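You operate a simulated robot arm through the tools that you are given. There is no shell and no other tool. Be economical: measure what you need, move in short steps, check, and stop when the job is done.

Carry out the task below with a simulated two-armed robot. There is one attempt and no reset: what you move stays moved.

JOB
Fetch the pink pot from the blue case and lock the case again.
Fine: stand the pot on the wooden tray, the green pot stays in; hold the case by its grip for clasp and cover. Where these are worked on the way, their far stop is far enough and under half their travel is too little: case clasp, case cover.

Only the result counts: the job must be done as asked and must still hold three seconds after the hand-in. Knocking over, shifting, dropping, spilling or breaking anything else fails it. A push-on lid holds only when it is set on centred and level and pressed home; a screw cap is set on level and turned clockwise until tight.

ROBOT AND FRAMES
Two 7-joint arms with fingered hands on one trunk, on a base that drives. Base frame: it is fixed to the floor where the robot stands at the start and does not move with it; the origin is under the middle of the robot, x ahead of it, y to its left, z up; the surface under the hand at the start is at about z = 0.78. Units: m, degrees, N and s.
The left shoulder is at the start at [0.076, 0.182, 1.122], the right one opposite. With the tool pointing down near the work surface each hand reaches from about 0.42 to 0.84 m from the robot's upright axis, wherever it stands, measured 20 degrees to its own side. Places, roughly: case clasp [0.5, -0.1, 0.9]; case cover [0.5, 0, 0.8]; wooden tray [0.7, -0.4, 0.9]. Payload 3.8 kg a hand.
Tool frame (each hand has its own): the origin (TCP) lies between the finger pads and is the grasp point; the fingertips stand 0.03 m ahead of it; z points along the fingers, y is the line along which they close. Largest opening 0.104 m; the body of the gripper starts 0.035 m behind the TCP. The gripper is a hand of 4 fingers: y runs from the thumb to the fingers, the wrist lies at [-0.017, -0.104, -0.178] in the tool frame.
Orientation is that of the tool frame in the base frame, as a unit quaternion [w, x, y, z]. With the fingers straight down and the wrist toward the robot, the tool's x, y and z point along [0, 1, 0], [1, 0, 0] and [0, 0, -1] of the base frame.

CONTROLS
- The arms move only by the tool servo_tool. It takes "left_steps", "right_steps" or both (then of equal length, played together; a hand with none holds still); each is a list that holds one entry, the list of rows, each a list of 6 numbers: the turn, a rotation vector about the base's x, y, z in units of 60 degrees (1.0 is 60 degrees), then the shift along the base's x, y, z in units of 250 mm (1.0 is 250 mm). In form: [[[ax, ay, az, dx, dy, dz], ...]]. A call has 1 to 10 rows; each row is the pose to reach, as a shift and turn from the pose commanded when the call began. A call with a number of a shift or a turn outside -1 to 1 is refused whole. Each row takes 0.2 s and may step no farther than 0.05 m and 8.6 degrees from the row before; otherwise, the whole call is refused. Where a pose cannot be reached the arm comes as near as it can. A force on the tool above 90 N (or 10 N above the force at the start of the call, whichever is more), or a blocked arm, ends the call early, and 0.2 s more pass. In this call time passes only in rows, and 0.2 s behind the last. The reply holds the time, the measured pose of the TCP, the force on the tool along the base axes, the opening and the grip force, in the units named above and with some noise, with the torque about the TCP (base axes, N m) and any sound that the robot's microphone picked up.
- Cameras (640 x 400 px; columns grow to the right, rows downward): "scene" is now at [0.1596, -0.0342, 1.2889]; the picture's right is [-0.38, -0.93, 0.00], its down [-0.61, 0.25, -0.75] and it looks along [0.70, -0.29, -0.66] (base axes); focal length 214 px, centre (320, 200). "left" rides on the left gripper at [-0.066, -0.09, -0.126] in its tool frame; the picture's right is [-0.78, -0.30, 0.56], its down [0.57, -0.70, 0.42] and it looks along [0.27, 0.65, 0.71] (tool axes); focal length 275 px, centre (320, 200). "right" rides on the right gripper at [0.066, -0.09, -0.126] in its tool frame; the picture's right is [-0.78, 0.30, -0.56], its down [-0.57, -0.70, 0.42] and it looks along [-0.27, 0.65, 0.71] (tool axes); focal length 275 px, centre (320, 200). There is no depth. A picture from a camera that has moved, and an enlarged one, comes with that camera's place and axes in the base frame and with its lens.
- snapshot(camera): a new picture of that camera. The clock stands still meanwhile.
- move_column(by): slides the trunk up (or, below 0, down) by that many m; the arms and the scene camera ride with it, the base frame stays. It gives what a move gives, with no picture.
- roll_base(legs): drives the robot by 1 to 6 legs, each [ahead, left, turn to the left] in m, m and degrees, along the robot's own axes; the way and the turn of a leg run together, so that a leg with both is an arc; at most 1.5 m and 180 degrees a leg. The arms and the cameras ride along, it lands a little off, and it stops where it bumps. It gives what a move gives.
- set_fingers(index, middle, ring, thumb_bend, thumb_turn, hand): sets how far each is bent, from 0 (flat) to 100 (curled in); at 30 the hand is open as for a grip, at 70 the pads meet at the TCP. One left out holds its place. A second passes; each finger stops where it meets its share of the squeeze, and holds until it gets a number again. It is the only way to open and close the hand. It gives what a move gives, with no picture; readings hold the bend of each and the force on the fingers (four entries, about 0 where the hand has none), thumb and palm. thumb_turn goes from beside the hand (0) to across from the fingers (100), as for a grip.
- pan_tilt(pan, tilt): turns the head with the scene camera to pan (to the left, within 86 degrees either way) and tilt (down, from -29 to 69), counted from straight ahead of the robot. It gives what a move gives.
- zoom(camera, box): a new picture of the part [left, top, right, bottom] of that camera's present view, enlarged. The clock stands still meanwhile.
- finish_job(): hands the job in; it is judged then, once.

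Go step by step. Nothing tells you exact positions but the pictures and the camera data: compare them with the known pose of the tool, close in by small moves and look again before you grip or let go. The budget is 120 turns and 108 pictures, counting those below and the enlarged ones. Unless the task says otherwise, let go and move clear before handing in.

The tools are called as name(argument=value, ...) on one line, values as JSON. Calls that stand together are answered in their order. servo_tool: Moves the arms, as the interface text tells. Its arguments: {"type":"object","properties":{"left_steps":{"type":"array"},"right_steps":{"type":"array"}},"required":[]} The other tools are called the same way: move_column (by) slides the trunk up or down; set_fingers (index, middle, ring, thumb_bend, thumb_turn, hand) moves the fingers one by one; roll_base (legs) drives the base; pan_tilt (pan, tilt) turns the head that bears the scene camera; snapshot (camera) takes a picture; zoom (camera, box) takes an enlarged picture of a part of a camera's view; finish_job () hands the job in.

At the start:

```text
time_s: 0.0
left_tcp_pos: [0.5593, 0.041, 1.1773]
left_tool_rot: [-0.001, 0.708, 0.706, 0.0]
left_ft_force: [-0.2, 0.1, 0.3]
left_ft_torque: [-0.02, -0.03, 0.01]
left_gripper_width: 0.1035
left_grasp_force: 0.0
left_shape: jaw
left_bend: [30.0, 30.0, 30.0, 30.0, 97.0]
left_finger forces: [0.1, 0.0, 0.0, 0.1, 0.0, 0.0]
right_tcp_pos: [0.4311, -0.3156, 1.1171]
right_tool_rot: [0.001, 0.707, 0.707, 0.0]
right_ft_force: [-0.9, -0.8, -0.3]
right_ft_torque: [-0.01, 0.03, 0.0]
right_gripper_width: 0.1035
right_grasp_force: 0.0
right_shape: jaw
right_bend: [30.0, 30.0, 30.0, 30.0, 97.0]
right_finger forces: [0.1, 0.0, 0.0, 0.1, 0.0, 0.1]
trunk travel left (down, up): [-0.275, 0.481]
robot x, y, heading: [-0.0003, 0.0017, 0.4]
head pan, tilt: [-22.3, 41.2]
```

scene: 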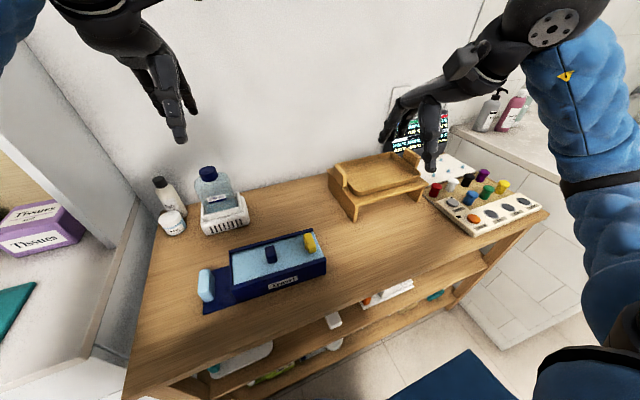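
right: 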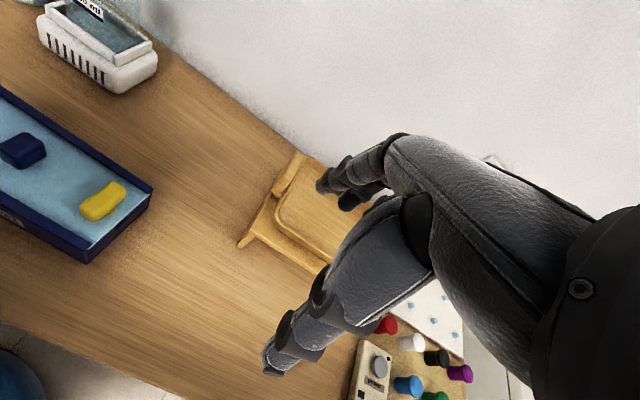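
left: 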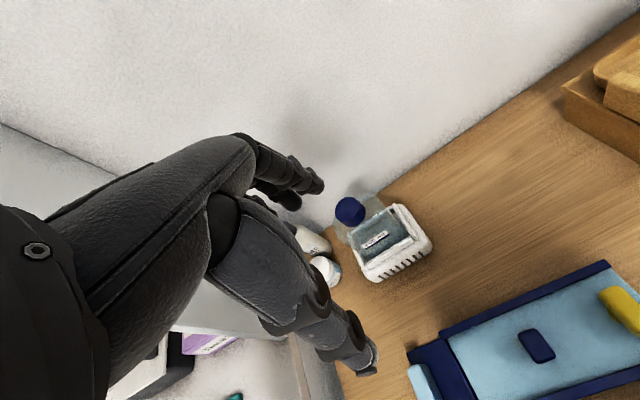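

I see a dark blue case with a light-blue cover, a dark knob on it, a yellow part (probably the clasp) at the right end, and a light-blue grip at the left end. I will look closer before moving.

zoom(camera="scene", box=[180, 210, 350, 316])

zoom(camera="scene", box=[310, 130, 470, 230])

zoom(camera="left", box=[400, 240, 640, 400])

```text
3.76 times, centred on (265, 263) of scene
camera zoom: at [0.1596, -0.0342, 1.2889], right [-0.38, -0.93, 0.0], down [-0.61, 0.25, -0.75], along [0.7, -0.29, -0.66], focal length 807 px, centre (527, -37)
```

zoom: 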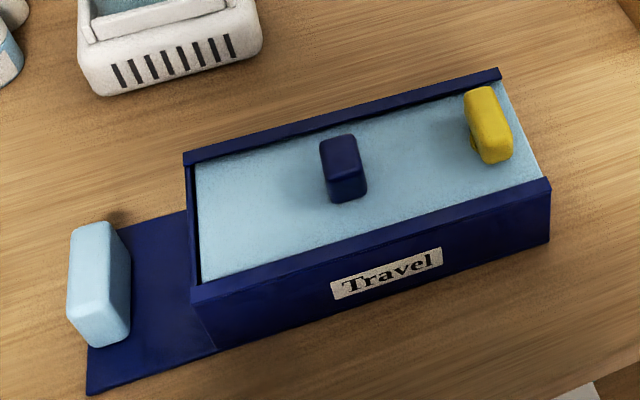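

```text
4.00 times, centred on (390, 180) of scene
camera zoom: at [0.1596, -0.0342, 1.2889], right [-0.38, -0.93, 0.0], down [-0.61, 0.25, -0.75], along [0.7, -0.29, -0.66], focal length 858 px, centre (40, 280)
```

zoom: 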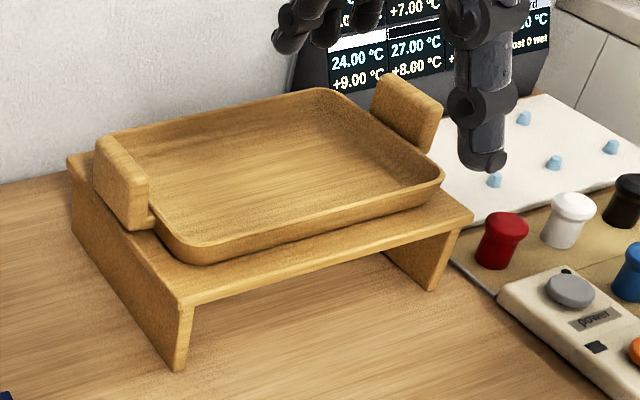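

```text
2.50 times, centred on (520, 320) of left
camera zoom: at [0.4707, -0.0261, 1.3017], right [-0.3, -0.78, -0.56], down [-0.7, 0.57, -0.42], along [0.65, 0.27, -0.71], focal length 688 px, centre (-180, -100)
```

zoom: 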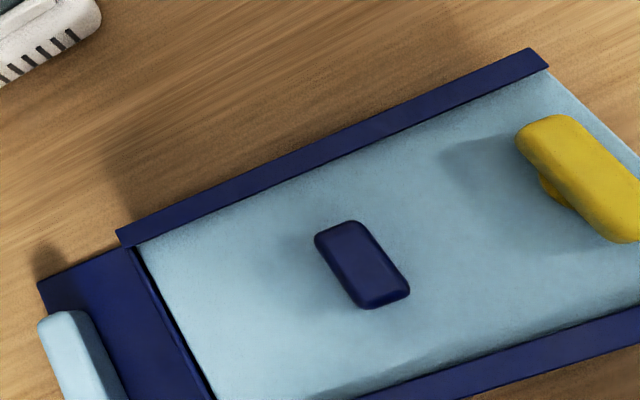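

zoom(camera="right", box=[0, 80, 180, 280])

pan_tilt(pan=-8, tilt=55)

snapshot(camera="scene")

```text
2.00 times, centred on (90, 180) of right
camera zoom: at [0.3405, -0.2496, 1.242], right [0.3, -0.78, 0.56], down [-0.7, -0.57, -0.42], along [0.65, -0.27, -0.71], focal length 551 px, centre (780, 240)
```

zoom: 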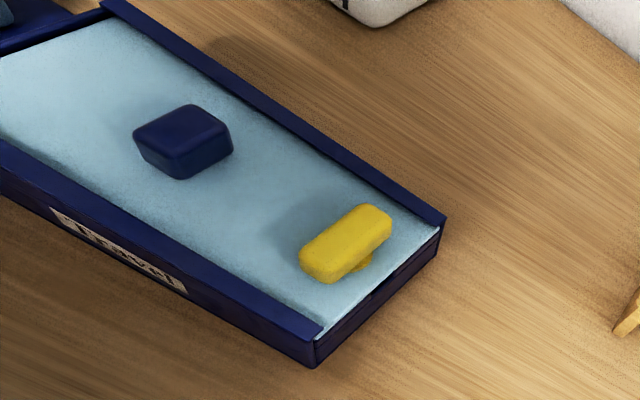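

```text
time_s: 0.8
left_tcp_pos: [0.5582, 0.0416, 1.1761]
left_tool_rot: [-0.001, 0.707, 0.707, 0.0]
left_ft_force: [0.5, -0.4, -0.6]
left_ft_torque: [0.0, 0.0, 0.02]
left_gripper_width: 0.1037
left_grasp_force: 0.1
left_shape: jaw
left_bend: [30.0, 30.0, 30.0, 30.0, 97.0]
left_finger forces: [0.0, 0.1, 0.0, 0.0, 0.0, 0.0]
right_tcp_pos: [0.4319, -0.3148, 1.1162]
right_tool_rot: [0.0, 0.707, 0.707, 0.0]
right_ft_force: [0.0, 0.0, -0.2]
right_ft_torque: [-0.01, 0.0, 0.0]
right_gripper_width: 0.1034
right_grasp_force: 0.1
right_shape: jaw
right_bend: [30.0, 30.0, 30.0, 30.0, 97.0]
right_finger forces: [0.0, 0.1, 0.0, 0.1, 0.0, 0.0]
trunk travel left (down, up): [-0.275, 0.481]
robot x, y, heading: [-0.002, -0.0049, -0.1]
head pan, tilt: [-8.0, 55.0]
```

```text
100 pictures are left
camera scene: at [0.1531, -0.0124, 1.27], right [-0.14, -0.99, 0.0], down [-0.81, 0.11, -0.57], along [0.57, -0.08, -0.82], focal length 214 px, centre (320, 200)
```

scene: 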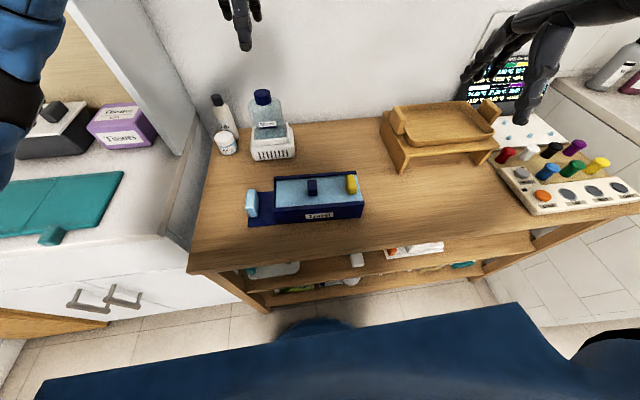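

The clasp looks like a yellow turn-button bar near [0.473, -0.138, 0.87], the knob is near [0.48, -0.043], and the grip slab near [0.48, 0.112, 0.85]. I'll bring the left hand above the grip and start turning the right hand sideways.

servo_tool(left_steps=[[[0, 0, 0, -0.04, 0.04, -0.1], [0, 0, 0, -0.08, 0.08, -0.2], [0, 0, 0, -0.13, 0.12, -0.3], [0, 0, 0, -0.17, 0.16, -0.4], [0, 0, 0, -0.21, 0.2, -0.5], [0, 0, 0, -0.26, 0.24, -0.6], [0, 0, 0, -0.312, 0.288, -0.7]]], right_steps=[[[0, 0, 0.14, 0, 0, 0], [0, 0, 0.28, 0, 0, 0], [0, 0, 0.42, 0, 0, 0], [0, 0, 0.56, 0, 0, 0], [0, 0, 0.7, 0, 0, 0], [0, 0, 0.84, 0, 0, 0], [0, 0, 0.98, 0, 0, 0]]])

snapshot(camera="left")

zoom(camera="scene", box=[220, 120, 400, 232])

```text
time_s: 2.4
left_tcp_pos: [0.4809, 0.1141, 1.0018]
left_tool_rot: [-0.001, 0.707, 0.708, -0.001]
left_ft_force: [-0.3, 0.1, -0.6]
left_ft_torque: [-0.02, -0.01, -0.02]
left_gripper_width: 0.1035
left_grasp_force: 0.0
left_shape: jaw
left_bend: [30.0, 30.0, 30.0, 30.0, 97.0]
left_finger forces: [0.0, 0.1, 0.0, 0.0, 0.0, 0.0]
right_tcp_pos: [0.3837, -0.2906, 1.135]
right_tool_rot: [0.0, 0.298, 0.955, -0.001]
right_ft_force: [1.3, 0.6, -0.4]
right_ft_torque: [-0.02, 0.0, -0.01]
right_gripper_width: 0.104
right_grasp_force: 0.0
right_shape: jaw
right_bend: [30.0, 30.0, 30.0, 30.0, 97.0]
right_finger forces: [0.1, 0.0, 0.0, 0.0, 0.0, 0.1]
right hand out of reach, approached as far as the arm can: row 6, 7
trunk travel left (down, up): [-0.275, 0.481]
robot x, y, heading: [0.0011, 0.0015, 0.3]
head pan, tilt: [-8.0, 55.0]
```

```text
99 pictures are left
camera left: at [0.3928, 0.0462, 1.1268], right [-0.3, -0.78, -0.56], down [-0.7, 0.57, -0.42], along [0.65, 0.26, -0.71], focal length 275 px, centre (320, 200)
```

left: 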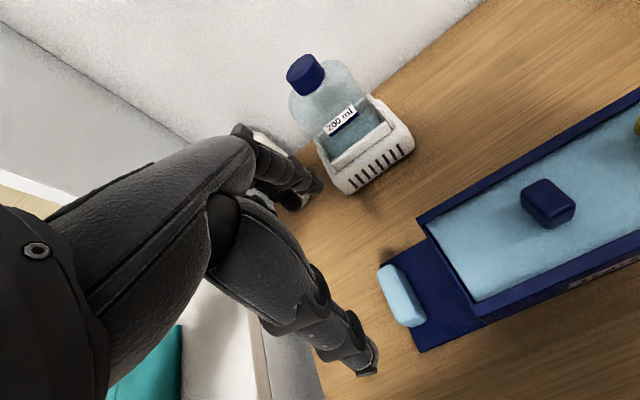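

```text
3.56 times, centred on (310, 176) of scene
camera zoom: at [0.1535, -0.0102, 1.2699], right [-0.14, -0.99, 0.0], down [-0.81, 0.11, -0.57], along [0.57, -0.08, -0.82], focal length 763 px, centre (356, 285)
```

zoom: 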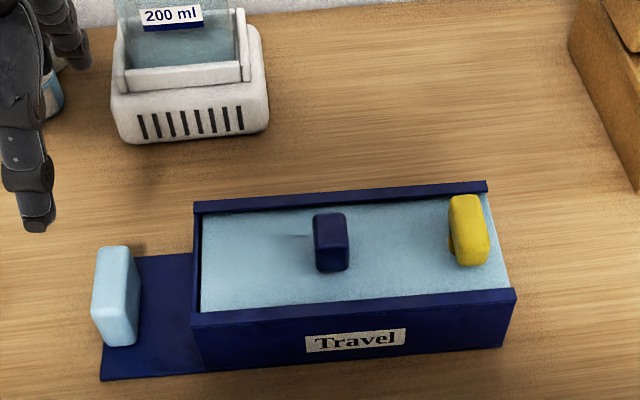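

Grip measured at about [0.483, 0.109], top z≈0.85. I lower the left hand around it, while the right hand goes lower toward the clasp, which should restore its reach.

servo_tool(left_steps=[[[0, 0, 0, 0.008, -0.02, -0.16], [0, 0, 0, 0.008, -0.02, -0.32], [0, 0, 0, 0.008, -0.02, -0.46], [0, 0, 0, 0.008, -0.02, -0.58], [0, 0, 0, 0.008, -0.02, -0.68]]], right_steps=[[[0, 0, 0, 0.05, 0.05, -0.12], [0, 0, 0, 0.1, 0.1, -0.24], [0, 0, 0, 0.15, 0.15, -0.36], [0, 0, 0, 0.2, 0.2, -0.48], [0, 0, 0, 0.25, 0.25, -0.56]]])

snapshot(camera="left")

snapshot(camera="right")

```text
time_s: 3.6
left_tcp_pos: [0.4845, 0.1065, 0.83]
left_tool_rot: [0.0, 0.706, 0.708, -0.002]
left_ft_force: [0.1, 0.4, -0.1]
left_ft_torque: [-0.01, 0.04, 0.02]
left_gripper_width: 0.1037
left_grasp_force: 0.1
left_shape: jaw
left_bend: [30.0, 30.0, 30.0, 30.0, 97.0]
left_finger forces: [0.1, 0.0, 0.0, 0.0, 0.0, 0.1]
right_tcp_pos: [0.4002, -0.2146, 1.0374]
right_tool_rot: [-0.002, 0.299, 0.954, -0.002]
right_ft_force: [0.9, 0.7, -0.6]
right_ft_torque: [-0.04, 0.03, 0.02]
right_gripper_width: 0.104
right_grasp_force: 0.0
right_shape: jaw
right_bend: [30.0, 30.0, 30.0, 30.0, 97.0]
right_finger forces: [0.0, 0.0, 0.1, 0.0, 0.0, 0.0]
right hand out of reach, approached as far as the arm can: row 1, 2, 3, 4, 5
trunk travel left (down, up): [-0.275, 0.481]
robot x, y, heading: [-0.0002, 0.0009, -0.0]
head pan, tilt: [-8.0, 55.0]
```

```text
97 pictures are left
camera left: at [0.3962, 0.0389, 0.9549], right [-0.3, -0.78, -0.55], down [-0.7, 0.57, -0.42], along [0.65, 0.26, -0.72], focal length 275 px, centre (320, 200)
```

left: 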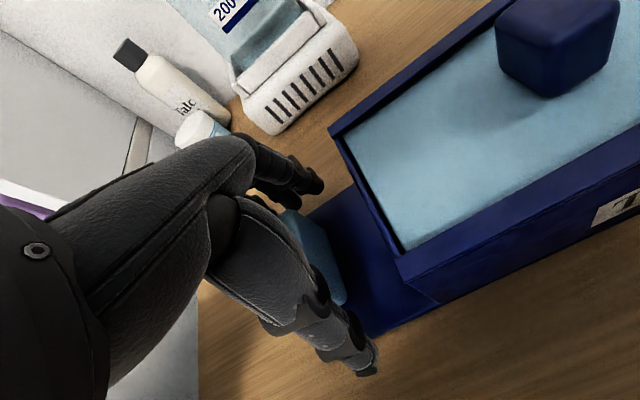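

```text
96 pictures are left
camera right: at [0.2948, -0.2509, 1.1627], right [0.81, -0.2, 0.56], down [0.07, -0.9, -0.42], along [0.59, 0.38, -0.72], focal length 275 px, centre (320, 200)
```

right: 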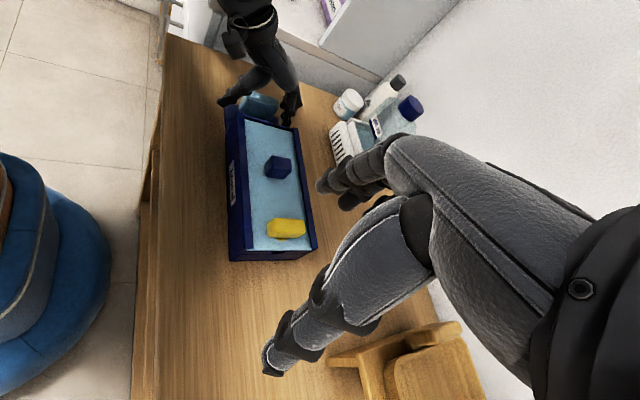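

The left hand straddles the grip, so I close it. The right hand cannot turn that far, so I turn it back to near the default for the clasp.

set_fingers(hand="left", index=75, middle=75, ring=75, thumb_bend=75)

servo_tool(right_steps=[[[0, 0, -0.14, 0.02, 0, 0], [0, 0, -0.28, 0.04, 0, 0], [0, 0, -0.42, 0.05, 0, 0], [0, 0, -0.56, 0.06, 0, 0], [0, 0, -0.7, 0.06, 0, 0], [0, 0, -0.84, 0.06, 0, 0], [0, 0, -0.98, 0.06, 0, 0]]])

snapshot(camera="left")

```text
time_s: 4.6
left_tcp_pos: [0.4838, 0.105, 0.8316]
left_tool_rot: [-0.001, 0.708, 0.706, -0.001]
left_ft_force: [0.3, 0.8, -0.1]
left_ft_torque: [0.0, -0.03, 0.02]
left_gripper_width: 0.0001
left_grasp_force: 0.6
left_shape: fingers
left_bend: [74.0, 75.0, 75.0, 72.0, 97.0]
left_finger forces: [0.1, 0.2, 0.1, 0.0, 0.1, 0.0]
right_tcp_pos: [0.3986, -0.2166, 1.0372]
right_tool_rot: [-0.001, 0.3, 0.954, 0.0]
right_ft_force: [0.0, 0.5, 0.5]
right_ft_torque: [-0.02, -0.01, -0.01]
right_gripper_width: 0.1037
right_grasp_force: 0.1
right_shape: jaw
right_bend: [30.0, 30.0, 30.0, 30.0, 97.0]
right_finger forces: [0.1, 0.0, 0.0, 0.0, 0.0, 0.1]
trunk travel left (down, up): [-0.275, 0.481]
robot x, y, heading: [-0.0002, 0.0013, 0.0]
head pan, tilt: [-8.0, 55.0]
```

```text
time_s: 6.2
left_tcp_pos: [0.4835, 0.1039, 0.8308]
left_tool_rot: [-0.001, 0.707, 0.708, 0.0]
left_ft_force: [-0.2, 0.2, 0.4]
left_ft_torque: [-0.02, 0.01, 0.01]
left_gripper_width: 0.0
left_grasp_force: 0.0
left_shape: fingers
left_bend: [74.0, 75.0, 75.0, 72.0, 97.0]
left_finger forces: [0.0, 0.2, 0.0, 0.0, 0.0, 0.0]
right_tcp_pos: [0.4163, -0.2179, 1.0384]
right_tool_rot: [-0.001, 0.729, 0.684, 0.0]
right_ft_force: [0.0, -0.2, -0.3]
right_ft_torque: [-0.02, 0.03, 0.02]
right_gripper_width: 0.1038
right_grasp_force: 0.1
right_shape: jaw
right_bend: [30.0, 30.0, 30.0, 30.0, 97.0]
right_finger forces: [0.0, 0.0, 0.0, 0.0, 0.0, 0.0]
trunk travel left (down, up): [-0.275, 0.481]
robot x, y, heading: [0.001, -0.0011, -0.0]
head pan, tilt: [-8.0, 55.0]
```

```text
95 pictures are left
camera left: at [0.3943, 0.0372, 0.9564], right [-0.3, -0.78, -0.56], down [-0.7, 0.57, -0.42], along [0.65, 0.27, -0.71], focal length 275 px, centre (320, 200)
```

left: 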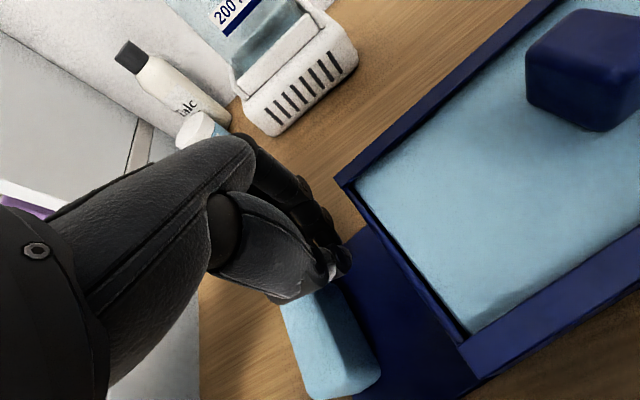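

The hand closed on nothing and seems to have pulled the case a few centimetres toward the robot. I look at the whole situation before correcting.

zoom(camera="scene", box=[220, 120, 400, 232])

snapshot(camera="right")

```text
3.56 times, centred on (310, 176) of scene
camera zoom: at [0.153, -0.0121, 1.27], right [-0.14, -0.99, 0.0], down [-0.81, 0.11, -0.57], along [0.57, -0.08, -0.82], focal length 763 px, centre (356, 285)
```

zoom: 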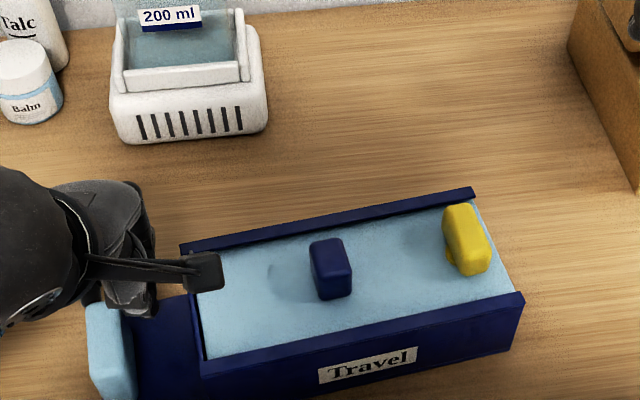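

```text
93 pictures are left
camera right: at [0.3295, -0.1473, 1.1638], right [0.25, -0.79, 0.56], down [-0.74, -0.53, -0.43], along [0.63, -0.31, -0.71], focal length 275 px, centre (320, 200)
```

right: 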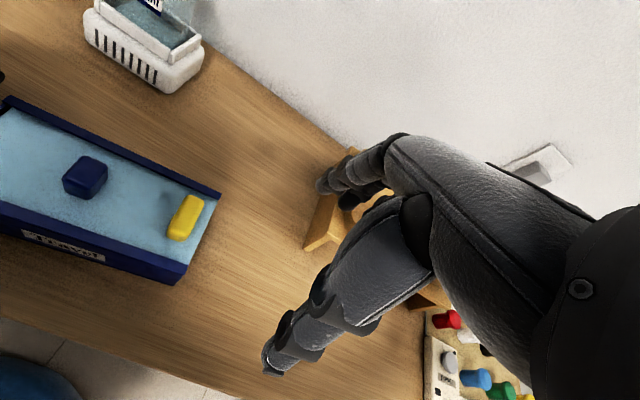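

The digits slipped past the grip. I lift the left hand straight up, then open it and look again.

servo_tool(left_steps=[[[0, 0, 0, 0, 0, 0.1], [0, 0, 0, 0, 0, 0.2], [0, 0, 0, 0, 0, 0.3], [0, 0, 0, 0, 0, 0.4], [0, 0, 0, 0, 0, 0.5]]])

snapshot(camera="left")

set_fingers(hand="left", index=30, middle=30, ring=30, thumb_bend=30)

zoom(camera="scene", box=[200, 80, 420, 240])

```text
time_s: 7.4
left_tcp_pos: [0.4816, 0.1059, 0.9561]
left_tool_rot: [0.0, 0.707, 0.707, 0.0]
left_ft_force: [0.9, -0.1, 0.6]
left_ft_torque: [0.0, 0.0, 0.02]
left_gripper_width: 0.0001
left_grasp_force: 0.1
left_shape: fingers
left_bend: [74.0, 75.0, 75.0, 72.0, 97.0]
left_finger forces: [0.0, 0.1, 0.0, 0.0, 0.0, 0.0]
right_tcp_pos: [0.415, -0.2187, 1.038]
right_tool_rot: [0.0, 0.729, 0.684, 0.0]
right_ft_force: [0.2, 0.0, -0.1]
right_ft_torque: [0.01, 0.02, -0.01]
right_gripper_width: 0.104
right_grasp_force: 0.1
right_shape: jaw
right_bend: [30.0, 30.0, 30.0, 30.0, 97.0]
right_finger forces: [0.0, 0.0, 0.0, 0.0, 0.1, 0.0]
trunk travel left (down, up): [-0.275, 0.481]
robot x, y, heading: [-0.0002, 0.0008, -0.1]
head pan, tilt: [-8.0, 55.0]
```

```text
92 pictures are left
camera left: at [0.3935, 0.0392, 1.0808], right [-0.3, -0.78, -0.56], down [-0.7, 0.57, -0.42], along [0.65, 0.27, -0.71], focal length 275 px, centre (320, 200)
```

left: 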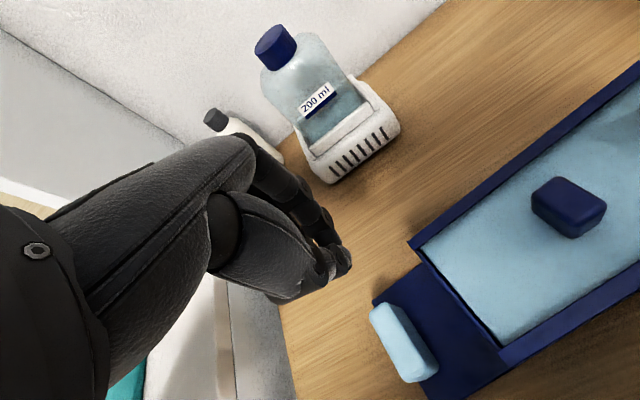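

```text
time_s: 8.4
left_tcp_pos: [0.4819, 0.1078, 0.9551]
left_tool_rot: [-0.001, 0.707, 0.707, -0.001]
left_ft_force: [-0.2, 0.0, 0.3]
left_ft_torque: [-0.02, -0.02, -0.01]
left_gripper_width: 0.1044
left_grasp_force: 0.1
left_shape: fingers
left_bend: [30.0, 30.0, 30.0, 30.0, 97.0]
left_finger forces: [0.0, 0.1, 0.0, 0.0, 0.0, 0.0]
right_tcp_pos: [0.4155, -0.2187, 1.0391]
right_tool_rot: [-0.001, 0.729, 0.684, 0.001]
right_ft_force: [0.2, 0.9, 0.1]
right_ft_torque: [-0.01, 0.0, -0.01]
right_gripper_width: 0.1038
right_grasp_force: 0.1
right_shape: jaw
right_bend: [30.0, 30.0, 30.0, 30.0, 97.0]
right_finger forces: [0.0, 0.0, 0.0, 0.1, 0.0, 0.0]
trunk travel left (down, up): [-0.275, 0.481]
robot x, y, heading: [0.002, -0.0014, -0.1]
head pan, tilt: [-8.0, 55.0]
```

```text
2.50 times, centred on (310, 160) of scene
camera zoom: at [0.153, -0.0123, 1.27], right [-0.14, -0.99, 0.0], down [-0.81, 0.11, -0.57], along [0.57, -0.08, -0.82], focal length 536 px, centre (345, 300)
```

zoom: 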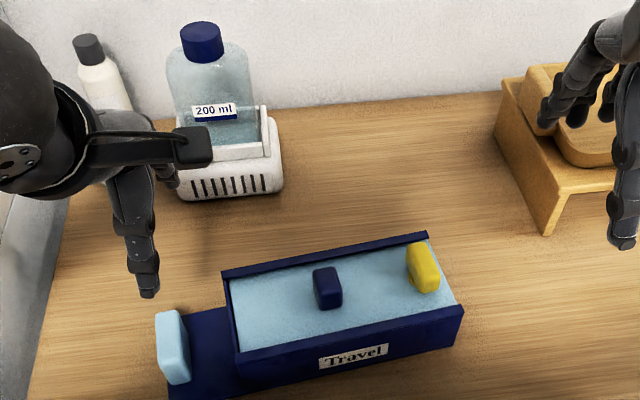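

The case is intact but shifted; the grip is now near [0.435, 0.109], turned about 7°. A pinch across the slab's thickness would be firmer, so I test how far the left hand can yaw, with some forward pitch as an alternative.

servo_tool(left_steps=[[[0, 0, -0.14, 0, 0, 0.02], [0, 0, -0.28, 0, 0, 0.04], [0, 0, -0.42, 0, 0, 0.06], [0, 0, -0.56, 0, 0, 0.06], [0, 0, -0.7, 0, 0, 0.06], [0, 0, -0.84, 0, 0, 0.06], [0, 0, -0.98, 0, 0, 0.06]]])

```text
time_s: 10.0
left_tcp_pos: [0.4844, 0.1085, 0.9717]
left_tool_rot: [0.0, 0.963, 0.268, 0.0]
left_ft_force: [-0.5, -0.8, -0.2]
left_ft_torque: [0.0, 0.02, -0.01]
left_gripper_width: 0.1042
left_grasp_force: 0.2
left_shape: fingers
left_bend: [30.0, 30.0, 30.0, 30.0, 97.0]
left_finger forces: [0.1, 0.0, 0.1, 0.1, 0.0, 0.0]
right_tcp_pos: [0.4158, -0.2171, 1.0379]
right_tool_rot: [-0.001, 0.729, 0.685, 0.001]
right_ft_force: [-0.2, 0.1, 0.0]
right_ft_torque: [0.02, -0.03, -0.02]
right_gripper_width: 0.1037
right_grasp_force: 0.1
right_shape: jaw
right_bend: [30.0, 30.0, 30.0, 30.0, 97.0]
right_finger forces: [0.0, 0.1, 0.0, 0.0, 0.1, 0.1]
trunk travel left (down, up): [-0.275, 0.481]
robot x, y, heading: [-0.001, -0.0001, 0.0]
head pan, tilt: [-8.0, 55.0]
```

The left hand reached −59° easily at this lower height. I continue to about −83° (square to the slab), moving above the slab.

servo_tool(left_steps=[[[0, 0, -0.13, -0.04, 0, 0], [0, 0, -0.26, -0.08, 0, 0], [0, 0, -0.4, -0.12, 0.0, 0], [0, 0, -0.4, -0.16, 0.0, 0], [0, 0, -0.4, -0.2, 0.0, 0]]])

snapshot(camera="left")

zoom(camera="scene", box=[200, 120, 420, 260])

```text
time_s: 11.2
left_tcp_pos: [0.4337, 0.1069, 0.9715]
left_tool_rot: [0.001, 0.998, 0.063, 0.0]
left_ft_force: [0.3, -0.3, 0.5]
left_ft_torque: [0.0, 0.03, 0.0]
left_gripper_width: 0.1039
left_grasp_force: 0.1
left_shape: fingers
left_bend: [30.0, 30.0, 30.0, 30.0, 97.0]
left_finger forces: [0.0, 0.0, 0.0, 0.1, 0.0, 0.1]
right_tcp_pos: [0.4149, -0.2186, 1.0373]
right_tool_rot: [-0.001, 0.729, 0.684, 0.001]
right_ft_force: [-1.5, 0.6, -0.5]
right_ft_torque: [0.02, -0.01, -0.01]
right_gripper_width: 0.1038
right_grasp_force: 0.1
right_shape: jaw
right_bend: [30.0, 30.0, 30.0, 30.0, 97.0]
right_finger forces: [0.0, 0.1, 0.1, 0.1, 0.0, 0.0]
trunk travel left (down, up): [-0.275, 0.481]
robot x, y, heading: [0.0038, 0.0025, -0.3]
head pan, tilt: [-8.0, 55.0]
```

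```text
90 pictures are left
camera left: at [0.3574, 0.187, 1.0969], right [-0.81, 0.2, -0.56], down [0.48, 0.77, -0.42], along [0.34, -0.61, -0.71], focal length 275 px, centre (320, 200)
```

left: 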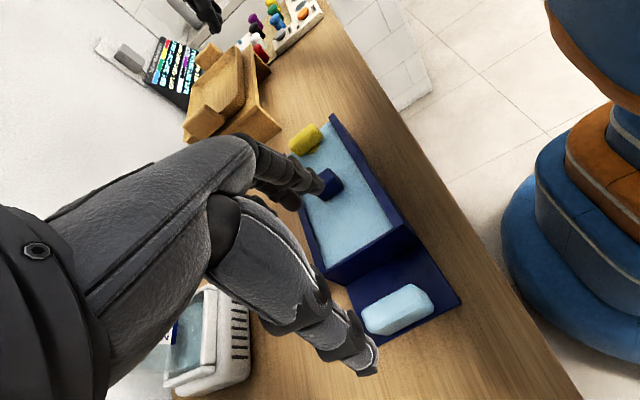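

```text
2.86 times, centred on (310, 190) of scene
camera zoom: at [0.1529, -0.0122, 1.27], right [-0.14, -0.99, 0.0], down [-0.81, 0.11, -0.57], along [0.57, -0.08, -0.82], focal length 613 px, centre (349, 229)
```

zoom: 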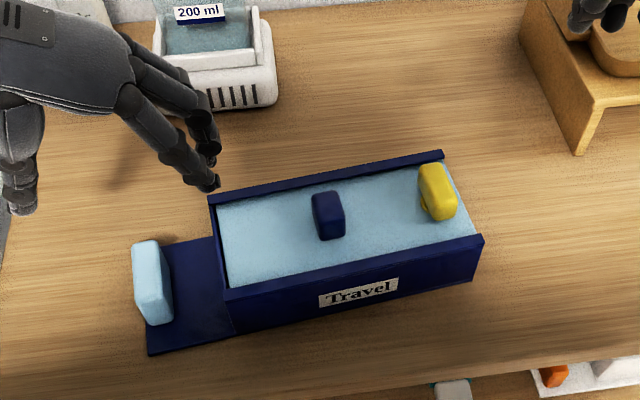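

The yaw works. The gap between slab and box is narrow, so I part-close the fingers and lower in two stages.

set_fingers(hand="left", index=45, middle=45, ring=45, thumb_bend=30)

servo_tool(left_steps=[[[0, 0, 0, 0, 0.03, -0.1], [0, 0, 0, 0, 0.05, -0.2], [0, 0, 0, 0, 0.05, -0.3], [0, 0, 0, 0, 0.05, -0.36]]])

snapshot(camera="left")

zoom(camera="scene", box=[200, 120, 420, 260])

```text
time_s: 12.2
left_tcp_pos: [0.4332, 0.1083, 0.9717]
left_tool_rot: [-0.001, 0.998, 0.063, 0.0]
left_ft_force: [-0.4, 0.6, 0.6]
left_ft_torque: [0.0, 0.0, 0.02]
left_gripper_width: 0.0855
left_grasp_force: 0.1
left_shape: fingers
left_bend: [45.0, 45.0, 45.0, 30.0, 97.0]
left_finger forces: [0.1, 0.0, 0.0, 0.0, 0.0, 0.1]
right_tcp_pos: [0.416, -0.2179, 1.0386]
right_tool_rot: [0.0, 0.73, 0.684, 0.002]
right_ft_force: [-0.3, 1.4, 0.0]
right_ft_torque: [0.02, -0.01, 0.02]
right_gripper_width: 0.1039
right_grasp_force: 0.2
right_shape: jaw
right_bend: [30.0, 30.0, 30.0, 30.0, 97.0]
right_finger forces: [0.0, 0.0, 0.0, 0.0, 0.1, 0.0]
trunk travel left (down, up): [-0.275, 0.481]
robot x, y, heading: [0.0006, -0.0011, 0.1]
head pan, tilt: [-8.0, 55.0]
```

```text
time_s: 13.2
left_tcp_pos: [0.4346, 0.1195, 0.8818]
left_tool_rot: [-0.001, 0.998, 0.063, 0.0]
left_ft_force: [-0.6, -0.1, -0.5]
left_ft_torque: [0.02, 0.0, 0.01]
left_gripper_width: 0.0857
left_grasp_force: 0.0
left_shape: fingers
left_bend: [45.0, 45.0, 45.0, 30.0, 97.0]
left_finger forces: [0.1, 0.0, 0.0, 0.1, 0.0, 0.0]
right_tcp_pos: [0.4157, -0.2182, 1.0385]
right_tool_rot: [-0.001, 0.729, 0.685, -0.001]
right_ft_force: [0.5, 0.5, 0.2]
right_ft_torque: [-0.03, -0.01, 0.01]
right_gripper_width: 0.1039
right_grasp_force: 0.0
right_shape: jaw
right_bend: [30.0, 30.0, 30.0, 30.0, 97.0]
right_finger forces: [0.0, 0.0, 0.0, 0.0, 0.1, 0.1]
trunk travel left (down, up): [-0.275, 0.481]
robot x, y, heading: [0.0015, 0.0015, 0.1]
head pan, tilt: [-8.0, 55.0]
```

```text
88 pictures are left
camera left: at [0.3584, 0.1998, 1.0072], right [-0.81, 0.2, -0.56], down [0.48, 0.77, -0.42], along [0.34, -0.61, -0.71], focal length 275 px, centre (320, 200)
```

left: 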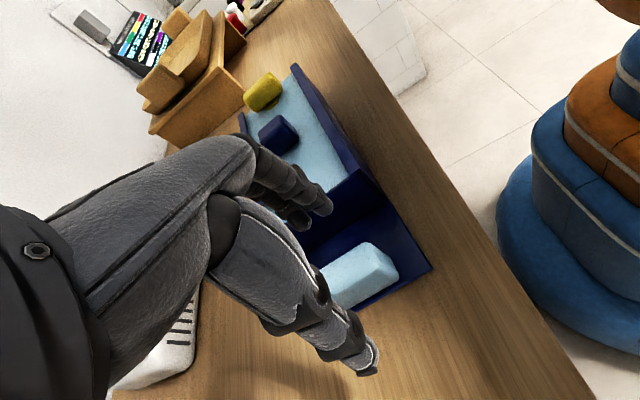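

```text
2.86 times, centred on (310, 190) of scene
camera zoom: at [0.1531, -0.0122, 1.27], right [-0.14, -0.99, 0.0], down [-0.81, 0.11, -0.57], along [0.57, -0.08, -0.82], focal length 613 px, centre (349, 229)
```

zoom: 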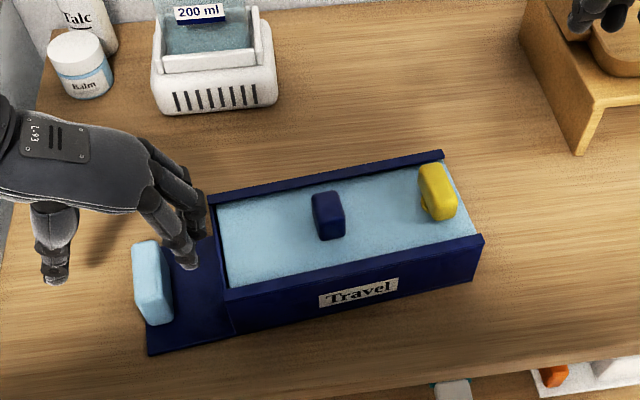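

Fingers are centred in the gap and the thumb is outside the slab. I lower the rest and close.

servo_tool(left_steps=[[[0, 0, 0, 0, 0, -0.08], [0, 0, 0, 0, 0, -0.16], [0, 0, 0, 0, 0, -0.22]]])

set_fingers(hand="left", thumb_bend=50)

snapshot(camera="left")

```text
time_s: 14.0
left_tcp_pos: [0.4335, 0.1208, 0.8274]
left_tool_rot: [-0.001, 0.998, 0.063, 0.0]
left_ft_force: [0.3, 1.5, 0.3]
left_ft_torque: [-0.08, -0.03, -0.01]
left_gripper_width: 0.0856
left_grasp_force: 1.4
left_shape: fingers
left_bend: [45.0, 45.0, 45.0, 30.0, 97.0]
left_finger forces: [0.1, 1.7, 0.0, 0.0, 0.1, 0.0]
right_tcp_pos: [0.4151, -0.2177, 1.0395]
right_tool_rot: [-0.001, 0.729, 0.684, 0.001]
right_ft_force: [-0.1, -0.8, 0.0]
right_ft_torque: [0.01, 0.0, -0.01]
right_gripper_width: 0.1041
right_grasp_force: 0.0
right_shape: jaw
right_bend: [30.0, 30.0, 30.0, 30.0, 97.0]
right_finger forces: [0.1, 0.0, 0.0, 0.1, 0.0, 0.0]
trunk travel left (down, up): [-0.275, 0.481]
robot x, y, heading: [0.0018, 0.0037, 0.4]
head pan, tilt: [-8.0, 55.0]
```

```text
time_s: 15.0
left_tcp_pos: [0.433, 0.1208, 0.828]
left_tool_rot: [-0.001, 0.998, 0.063, 0.0]
left_ft_force: [0.2, 1.8, 0.1]
left_ft_torque: [-0.03, 0.0, 0.06]
left_gripper_width: 0.0608
left_grasp_force: 0.2
left_shape: fingers
left_bend: [45.0, 45.0, 45.0, 50.0, 97.0]
left_finger forces: [0.0, 1.1, 0.0, 0.0, 0.1, 0.1]
right_tcp_pos: [0.4157, -0.2186, 1.0388]
right_tool_rot: [0.0, 0.729, 0.684, 0.001]
right_ft_force: [-0.2, -0.3, 0.6]
right_ft_torque: [-0.05, 0.02, -0.01]
right_gripper_width: 0.104
right_grasp_force: 0.0
right_shape: jaw
right_bend: [30.0, 30.0, 30.0, 30.0, 97.0]
right_finger forces: [0.0, 0.1, 0.0, 0.1, 0.0, 0.0]
trunk travel left (down, up): [-0.275, 0.481]
robot x, y, heading: [-0.0005, -0.002, -0.0]
head pan, tilt: [-8.0, 55.0]
```

```text
86 pictures are left
camera left: at [0.3573, 0.2, 0.9525], right [-0.81, 0.2, -0.56], down [0.48, 0.77, -0.42], along [0.34, -0.61, -0.71], focal length 275 px, centre (320, 200)
```

left: 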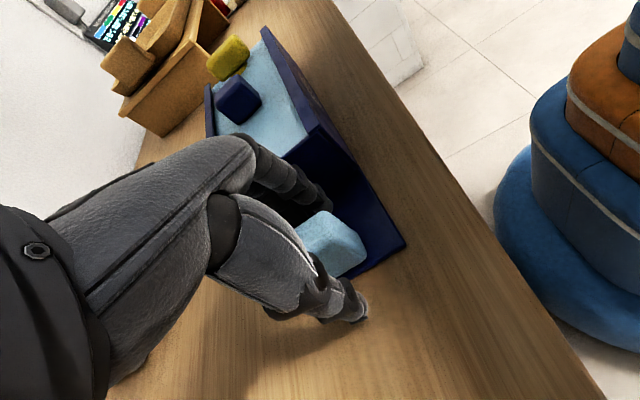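

Good placement; closing the remaining way with everything.

set_fingers(hand="left", index=80, middle=80, ring=80, thumb_bend=80)

snapshot(camera="left")

zoom(camera="scene", box=[200, 120, 420, 260])

```text
time_s: 16.0
left_tcp_pos: [0.4331, 0.1207, 0.8282]
left_tool_rot: [-0.001, 0.998, 0.063, 0.0]
left_ft_force: [-0.7, 0.7, -2.0]
left_ft_torque: [-0.03, 0.11, -0.02]
left_gripper_width: 0.0203
left_grasp_force: 31.6
left_shape: fingers
left_bend: [63.0, 72.0, 77.0, 66.0, 89.0]
left_finger forces: [14.9, 7.8, 13.1, 0.1, 27.6, 0.1]
right_tcp_pos: [0.4153, -0.2191, 1.0381]
right_tool_rot: [-0.001, 0.729, 0.685, 0.0]
right_ft_force: [0.4, -0.1, 0.3]
right_ft_torque: [0.0, -0.02, 0.03]
right_gripper_width: 0.1036
right_grasp_force: 0.1
right_shape: jaw
right_bend: [30.0, 30.0, 30.0, 30.0, 97.0]
right_finger forces: [0.0, 0.1, 0.0, 0.1, 0.0, 0.0]
trunk travel left (down, up): [-0.275, 0.481]
robot x, y, heading: [0.001, -0.0007, -0.1]
head pan, tilt: [-8.0, 55.0]
```

```text
85 pictures are left
camera left: at [0.3574, 0.2, 0.9525], right [-0.81, 0.2, -0.56], down [0.48, 0.77, -0.42], along [0.34, -0.61, -0.71], focal length 275 px, centre (320, 200)
```

left: 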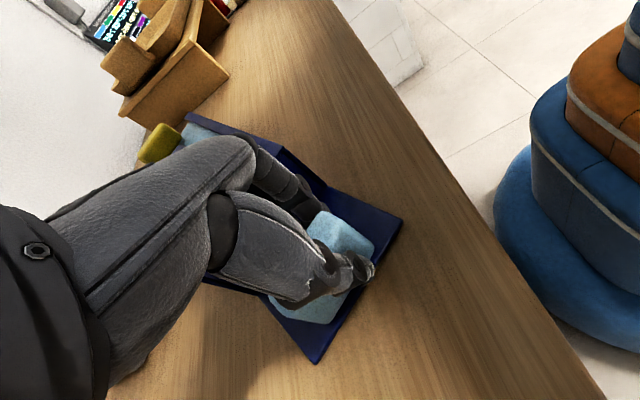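

```text
2.86 times, centred on (310, 190) of scene
camera zoom: at [0.1532, -0.0122, 1.27], right [-0.14, -0.99, 0.0], down [-0.81, 0.11, -0.57], along [0.57, -0.08, -0.82], focal length 613 px, centre (349, 229)
```

zoom: 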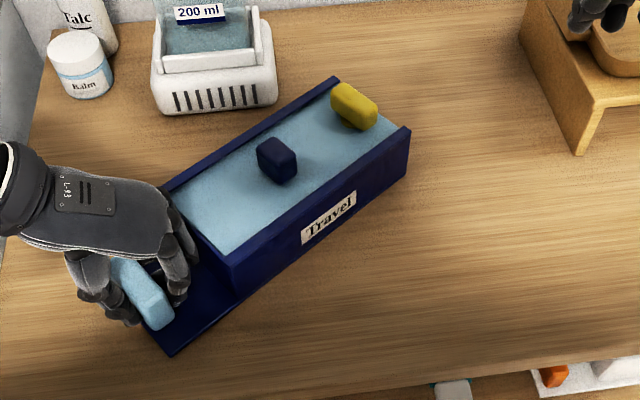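

The grip is now held firmly (31 N), but the case swung about 35° as it closed. I'll swing it back gently with the left hand while moving it a little forward.

servo_tool(left_steps=[[[0, 0, -0.06, 0.03, 0, 0], [0, 0, -0.12, 0.06, 0, 0], [0, 0, -0.18, 0.09, 0, 0], [0, 0, -0.24, 0.12, 0, 0], [0, 0, -0.3, 0.15, 0, 0], [0, 0, -0.36, 0.18, 0, 0]]])

zoom(camera="scene", box=[200, 120, 420, 260])

```text
time_s: 17.4
left_tcp_pos: [0.4783, 0.1216, 0.8278]
left_tool_rot: [0.001, 0.992, -0.126, 0.0]
left_ft_force: [0.9, 1.0, -0.6]
left_ft_torque: [-0.31, 0.01, 0.25]
left_gripper_width: 0.0205
left_grasp_force: 37.2
left_shape: fingers
left_bend: [62.0, 72.0, 77.0, 67.0, 88.0]
left_finger forces: [18.8, 7.4, 21.1, 0.0, 26.0, 0.1]
right_tcp_pos: [0.4151, -0.2179, 1.0375]
right_tool_rot: [-0.002, 0.729, 0.684, 0.0]
right_ft_force: [-0.2, 0.3, 0.8]
right_ft_torque: [0.0, 0.01, -0.02]
right_gripper_width: 0.1038
right_grasp_force: 0.0
right_shape: jaw
right_bend: [30.0, 30.0, 30.0, 30.0, 97.0]
right_finger forces: [0.1, 0.0, 0.0, 0.1, 0.0, 0.0]
trunk travel left (down, up): [-0.275, 0.481]
robot x, y, heading: [0.0008, -0.0016, 0.1]
head pan, tilt: [-8.0, 55.0]
```

```text
2.86 times, centred on (310, 190) of scene
camera zoom: at [0.1534, -0.0123, 1.2699], right [-0.14, -0.99, 0.0], down [-0.81, 0.11, -0.57], along [0.57, -0.08, -0.82], focal length 613 px, centre (349, 229)
```

zoom: 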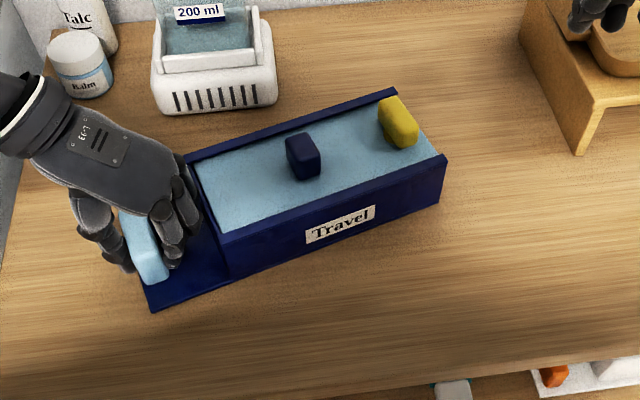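

The case follows well; about 17° remain. I continue the swing.

servo_tool(left_steps=[[[0, 0, -0.06, 0, 0, 0], [0, 0, -0.12, 0, 0, 0], [0, 0, -0.18, 0, 0, 0], [0, 0, -0.24, 0, 0, 0], [0, 0, -0.3, 0, 0, 0]]])

zoom(camera="scene", box=[200, 120, 420, 260])

snapshot(camera="right")

```text
time_s: 18.6
left_tcp_pos: [0.4782, 0.1195, 0.8274]
left_tool_rot: [0.0, 0.961, -0.278, -0.001]
left_ft_force: [0.5, -1.2, -1.3]
left_ft_torque: [-0.35, 0.09, 0.31]
left_gripper_width: 0.0206
left_grasp_force: 37.4
left_shape: fingers
left_bend: [62.0, 72.0, 78.0, 67.0, 88.0]
left_finger forces: [19.5, 6.9, 22.3, 0.1, 26.2, 0.0]
right_tcp_pos: [0.4152, -0.2183, 1.0385]
right_tool_rot: [0.0, 0.729, 0.685, 0.0]
right_ft_force: [-0.1, 0.5, -0.4]
right_ft_torque: [0.02, 0.0, -0.02]
right_gripper_width: 0.1037
right_grasp_force: 0.2
right_shape: jaw
right_bend: [30.0, 30.0, 30.0, 30.0, 97.0]
right_finger forces: [0.0, 0.0, 0.1, 0.0, 0.0, 0.0]
trunk travel left (down, up): [-0.275, 0.481]
robot x, y, heading: [0.0008, 0.0008, 0.1]
head pan, tilt: [-8.0, 55.0]
```

```text
2.86 times, centred on (310, 190) of scene
camera zoom: at [0.1533, -0.0123, 1.27], right [-0.14, -0.99, 0.0], down [-0.81, 0.11, -0.57], along [0.57, -0.08, -0.82], focal length 613 px, centre (349, 229)
```

zoom: 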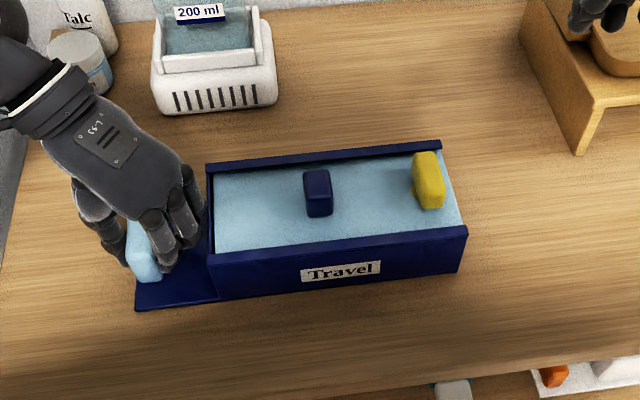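

```text
81 pictures are left
camera right: at [0.3297, -0.1476, 1.1636], right [0.25, -0.79, 0.56], down [-0.74, -0.53, -0.42], along [0.63, -0.3, -0.71], focal length 275 px, centre (320, 200)
```

right: 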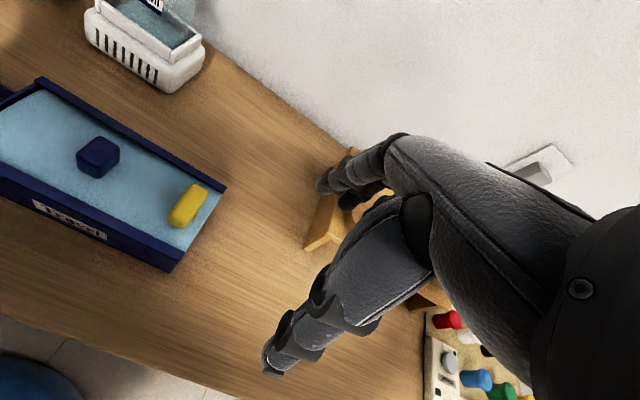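

The case is back near its original place with the grip held. Bar centre measures [0.477, -0.126], top ≈0.872. I bring the right hand lower over the bar while yawing it.

servo_tool(right_steps=[[[0, 0, 0.1, 0.05, 0.05, -0.08], [0, 0, 0.23, 0.1, 0.1, -0.16], [0, 0, 0.36, 0.15, 0.16, -0.24], [0, 0, 0.49, 0.2, 0.24, -0.3], [0, 0, 0.62, 0.25, 0.32, -0.32], [0, 0, 0.75, 0.25, 0.37, -0.32], [0, 0, 0.88, 0.25, 0.37, -0.32], [0, 0, 1.0, 0.25, 0.37, -0.32]]])

```text
time_s: 20.4
left_tcp_pos: [0.4786, 0.1197, 0.8275]
left_tool_rot: [0.001, 0.96, -0.279, 0.0]
left_ft_force: [0.4, 0.1, -1.0]
left_ft_torque: [-0.28, 0.09, 0.2]
left_gripper_width: 0.0201
left_grasp_force: 38.5
left_shape: fingers
left_bend: [62.0, 72.0, 78.0, 67.0, 88.0]
left_finger forces: [18.9, 7.1, 24.6, 0.0, 26.2, 0.0]
right_tcp_pos: [0.4787, -0.1267, 0.9575]
right_tool_rot: [0.0, 0.288, 0.958, 0.0]
right_ft_force: [0.6, 0.9, 0.1]
right_ft_torque: [-0.01, 0.02, -0.01]
right_gripper_width: 0.1039
right_grasp_force: 0.1
right_shape: jaw
right_bend: [30.0, 30.0, 30.0, 30.0, 97.0]
right_finger forces: [0.0, 0.0, 0.0, 0.1, 0.1, 0.0]
trunk travel left (down, up): [-0.275, 0.481]
robot x, y, heading: [0.0021, 0.0019, 0.2]
head pan, tilt: [-8.0, 55.0]
```

Reached. I complete the yaw to +90° and lower slightly, then look.

servo_tool(right_steps=[[[0, 0, 0.14, 0, 0, 0], [0, 0, 0.28, 0, 0, 0], [0, 0, 0.42, 0, 0, -0.06], [0, 0, 0.56, 0, 0, -0.12]]])

snapshot(camera="right")

zoom(camera="scene", box=[230, 110, 450, 250])

```text
time_s: 21.6
left_tcp_pos: [0.4784, 0.1183, 0.8262]
left_tool_rot: [-0.002, 0.96, -0.279, 0.0]
left_ft_force: [-0.2, -1.4, -1.1]
left_ft_torque: [-0.18, 0.16, -0.05]
left_gripper_width: 0.0203
left_grasp_force: 39.8
left_shape: fingers
left_bend: [62.0, 72.0, 78.0, 67.0, 88.0]
left_finger forces: [17.9, 7.8, 27.1, 0.0, 26.4, 0.1]
right_tcp_pos: [0.3792, 0.0008, 0.9394]
right_tool_rot: [0.062, -0.019, 0.994, 0.086]
right_ft_force: [0.3, -0.1, -0.1]
right_ft_torque: [0.02, 0.0, 0.02]
right_gripper_width: 0.104
right_grasp_force: 0.1
right_shape: jaw
right_bend: [30.0, 30.0, 30.0, 30.0, 97.0]
right_finger forces: [0.1, 0.0, 0.1, 0.0, 0.1, 0.0]
right hand out of reach, approached as far as the arm can: row 1, 2, 3, 4
trunk travel left (down, up): [-0.275, 0.481]
robot x, y, heading: [-0.0002, 0.0025, -0.0]
head pan, tilt: [-8.0, 55.0]
stopped in row 4 (right hand): the arm was blocked; the commanded pose is now the measured one
```

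```text
80 pictures are left
camera right: at [0.3028, -0.1122, 1.037], right [0.69, 0.22, 0.69], down [0.65, -0.6, -0.46], along [0.32, 0.77, -0.55], focal length 275 px, centre (320, 200)
```

right: 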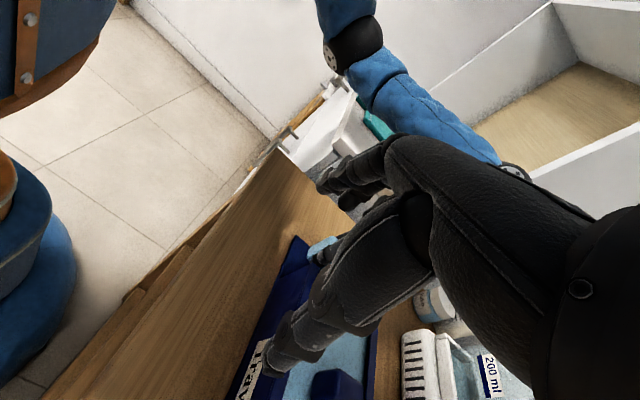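

```text
2.86 times, centred on (340, 180) of scene
camera zoom: at [0.1537, -0.0145, 1.2699], right [-0.14, -0.99, 0.0], down [-0.81, 0.12, -0.57], along [0.57, -0.08, -0.82], focal length 613 px, centre (263, 257)
```

zoom: 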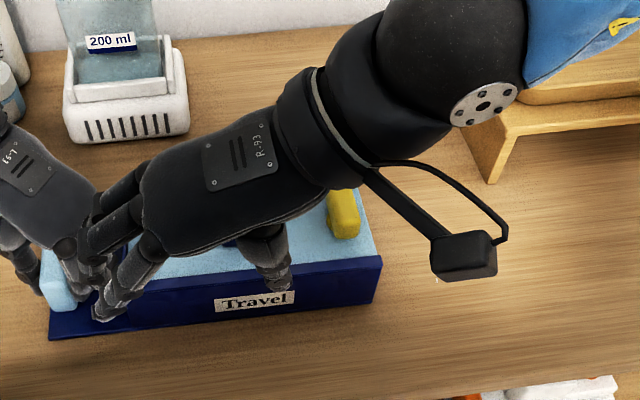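

The right arm wandered toward the left hand when asked for an unreachable yaw. I back it out up and to the right, undoing the yaw.

servo_tool(right_steps=[[[0, 0, 0, 0, 0, 0.14], [0, 0, -0.1, 0.0, -0.14, 0.24], [0, 0, -0.23, 0.06, -0.3, 0.24], [0, 0, -0.36, 0.12, -0.45, 0.24], [0, 0, -0.49, 0.2, -0.6, 0.24], [0, 0, -0.6, 0.28, -0.7, 0.24], [0, 0, -0.7, 0.36, -0.7, 0.24]]])

zoom(camera="scene", box=[200, 90, 450, 250])

```text
time_s: 23.2
left_tcp_pos: [0.4781, 0.1205, 0.8263]
left_tool_rot: [-0.001, 0.96, -0.278, -0.001]
left_ft_force: [-0.5, 0.2, -1.3]
left_ft_torque: [-0.27, 0.14, -0.01]
left_gripper_width: 0.0205
left_grasp_force: 40.1
left_shape: fingers
left_bend: [62.0, 72.0, 78.0, 67.0, 88.0]
left_finger forces: [17.5, 7.6, 27.9, 0.0, 26.4, 0.0]
right_tcp_pos: [0.4707, -0.1737, 0.9994]
right_tool_rot: [0.089, 0.339, 0.935, 0.057]
right_ft_force: [0.4, -0.3, 0.5]
right_ft_torque: [0.01, 0.0, 0.0]
right_gripper_width: 0.104
right_grasp_force: 0.1
right_shape: jaw
right_bend: [30.0, 30.0, 30.0, 30.0, 97.0]
right_finger forces: [0.1, 0.0, 0.1, 0.0, 0.0, 0.0]
right hand out of reach, approached as far as the arm can: row 3, 4
trunk travel left (down, up): [-0.275, 0.481]
robot x, y, heading: [-0.0008, 0.0021, -0.2]
head pan, tilt: [-8.0, 55.0]
```

```text
2.50 times, centred on (325, 170) of scene
camera zoom: at [0.1536, -0.0122, 1.2699], right [-0.14, -0.99, 0.0], down [-0.81, 0.11, -0.57], along [0.57, -0.08, -0.82], focal length 536 px, centre (308, 275)
```

zoom: 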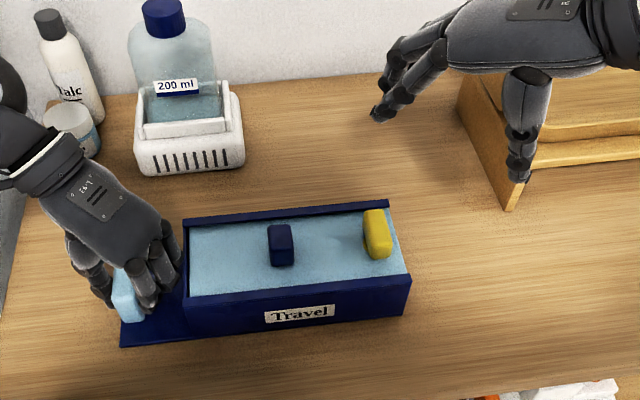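

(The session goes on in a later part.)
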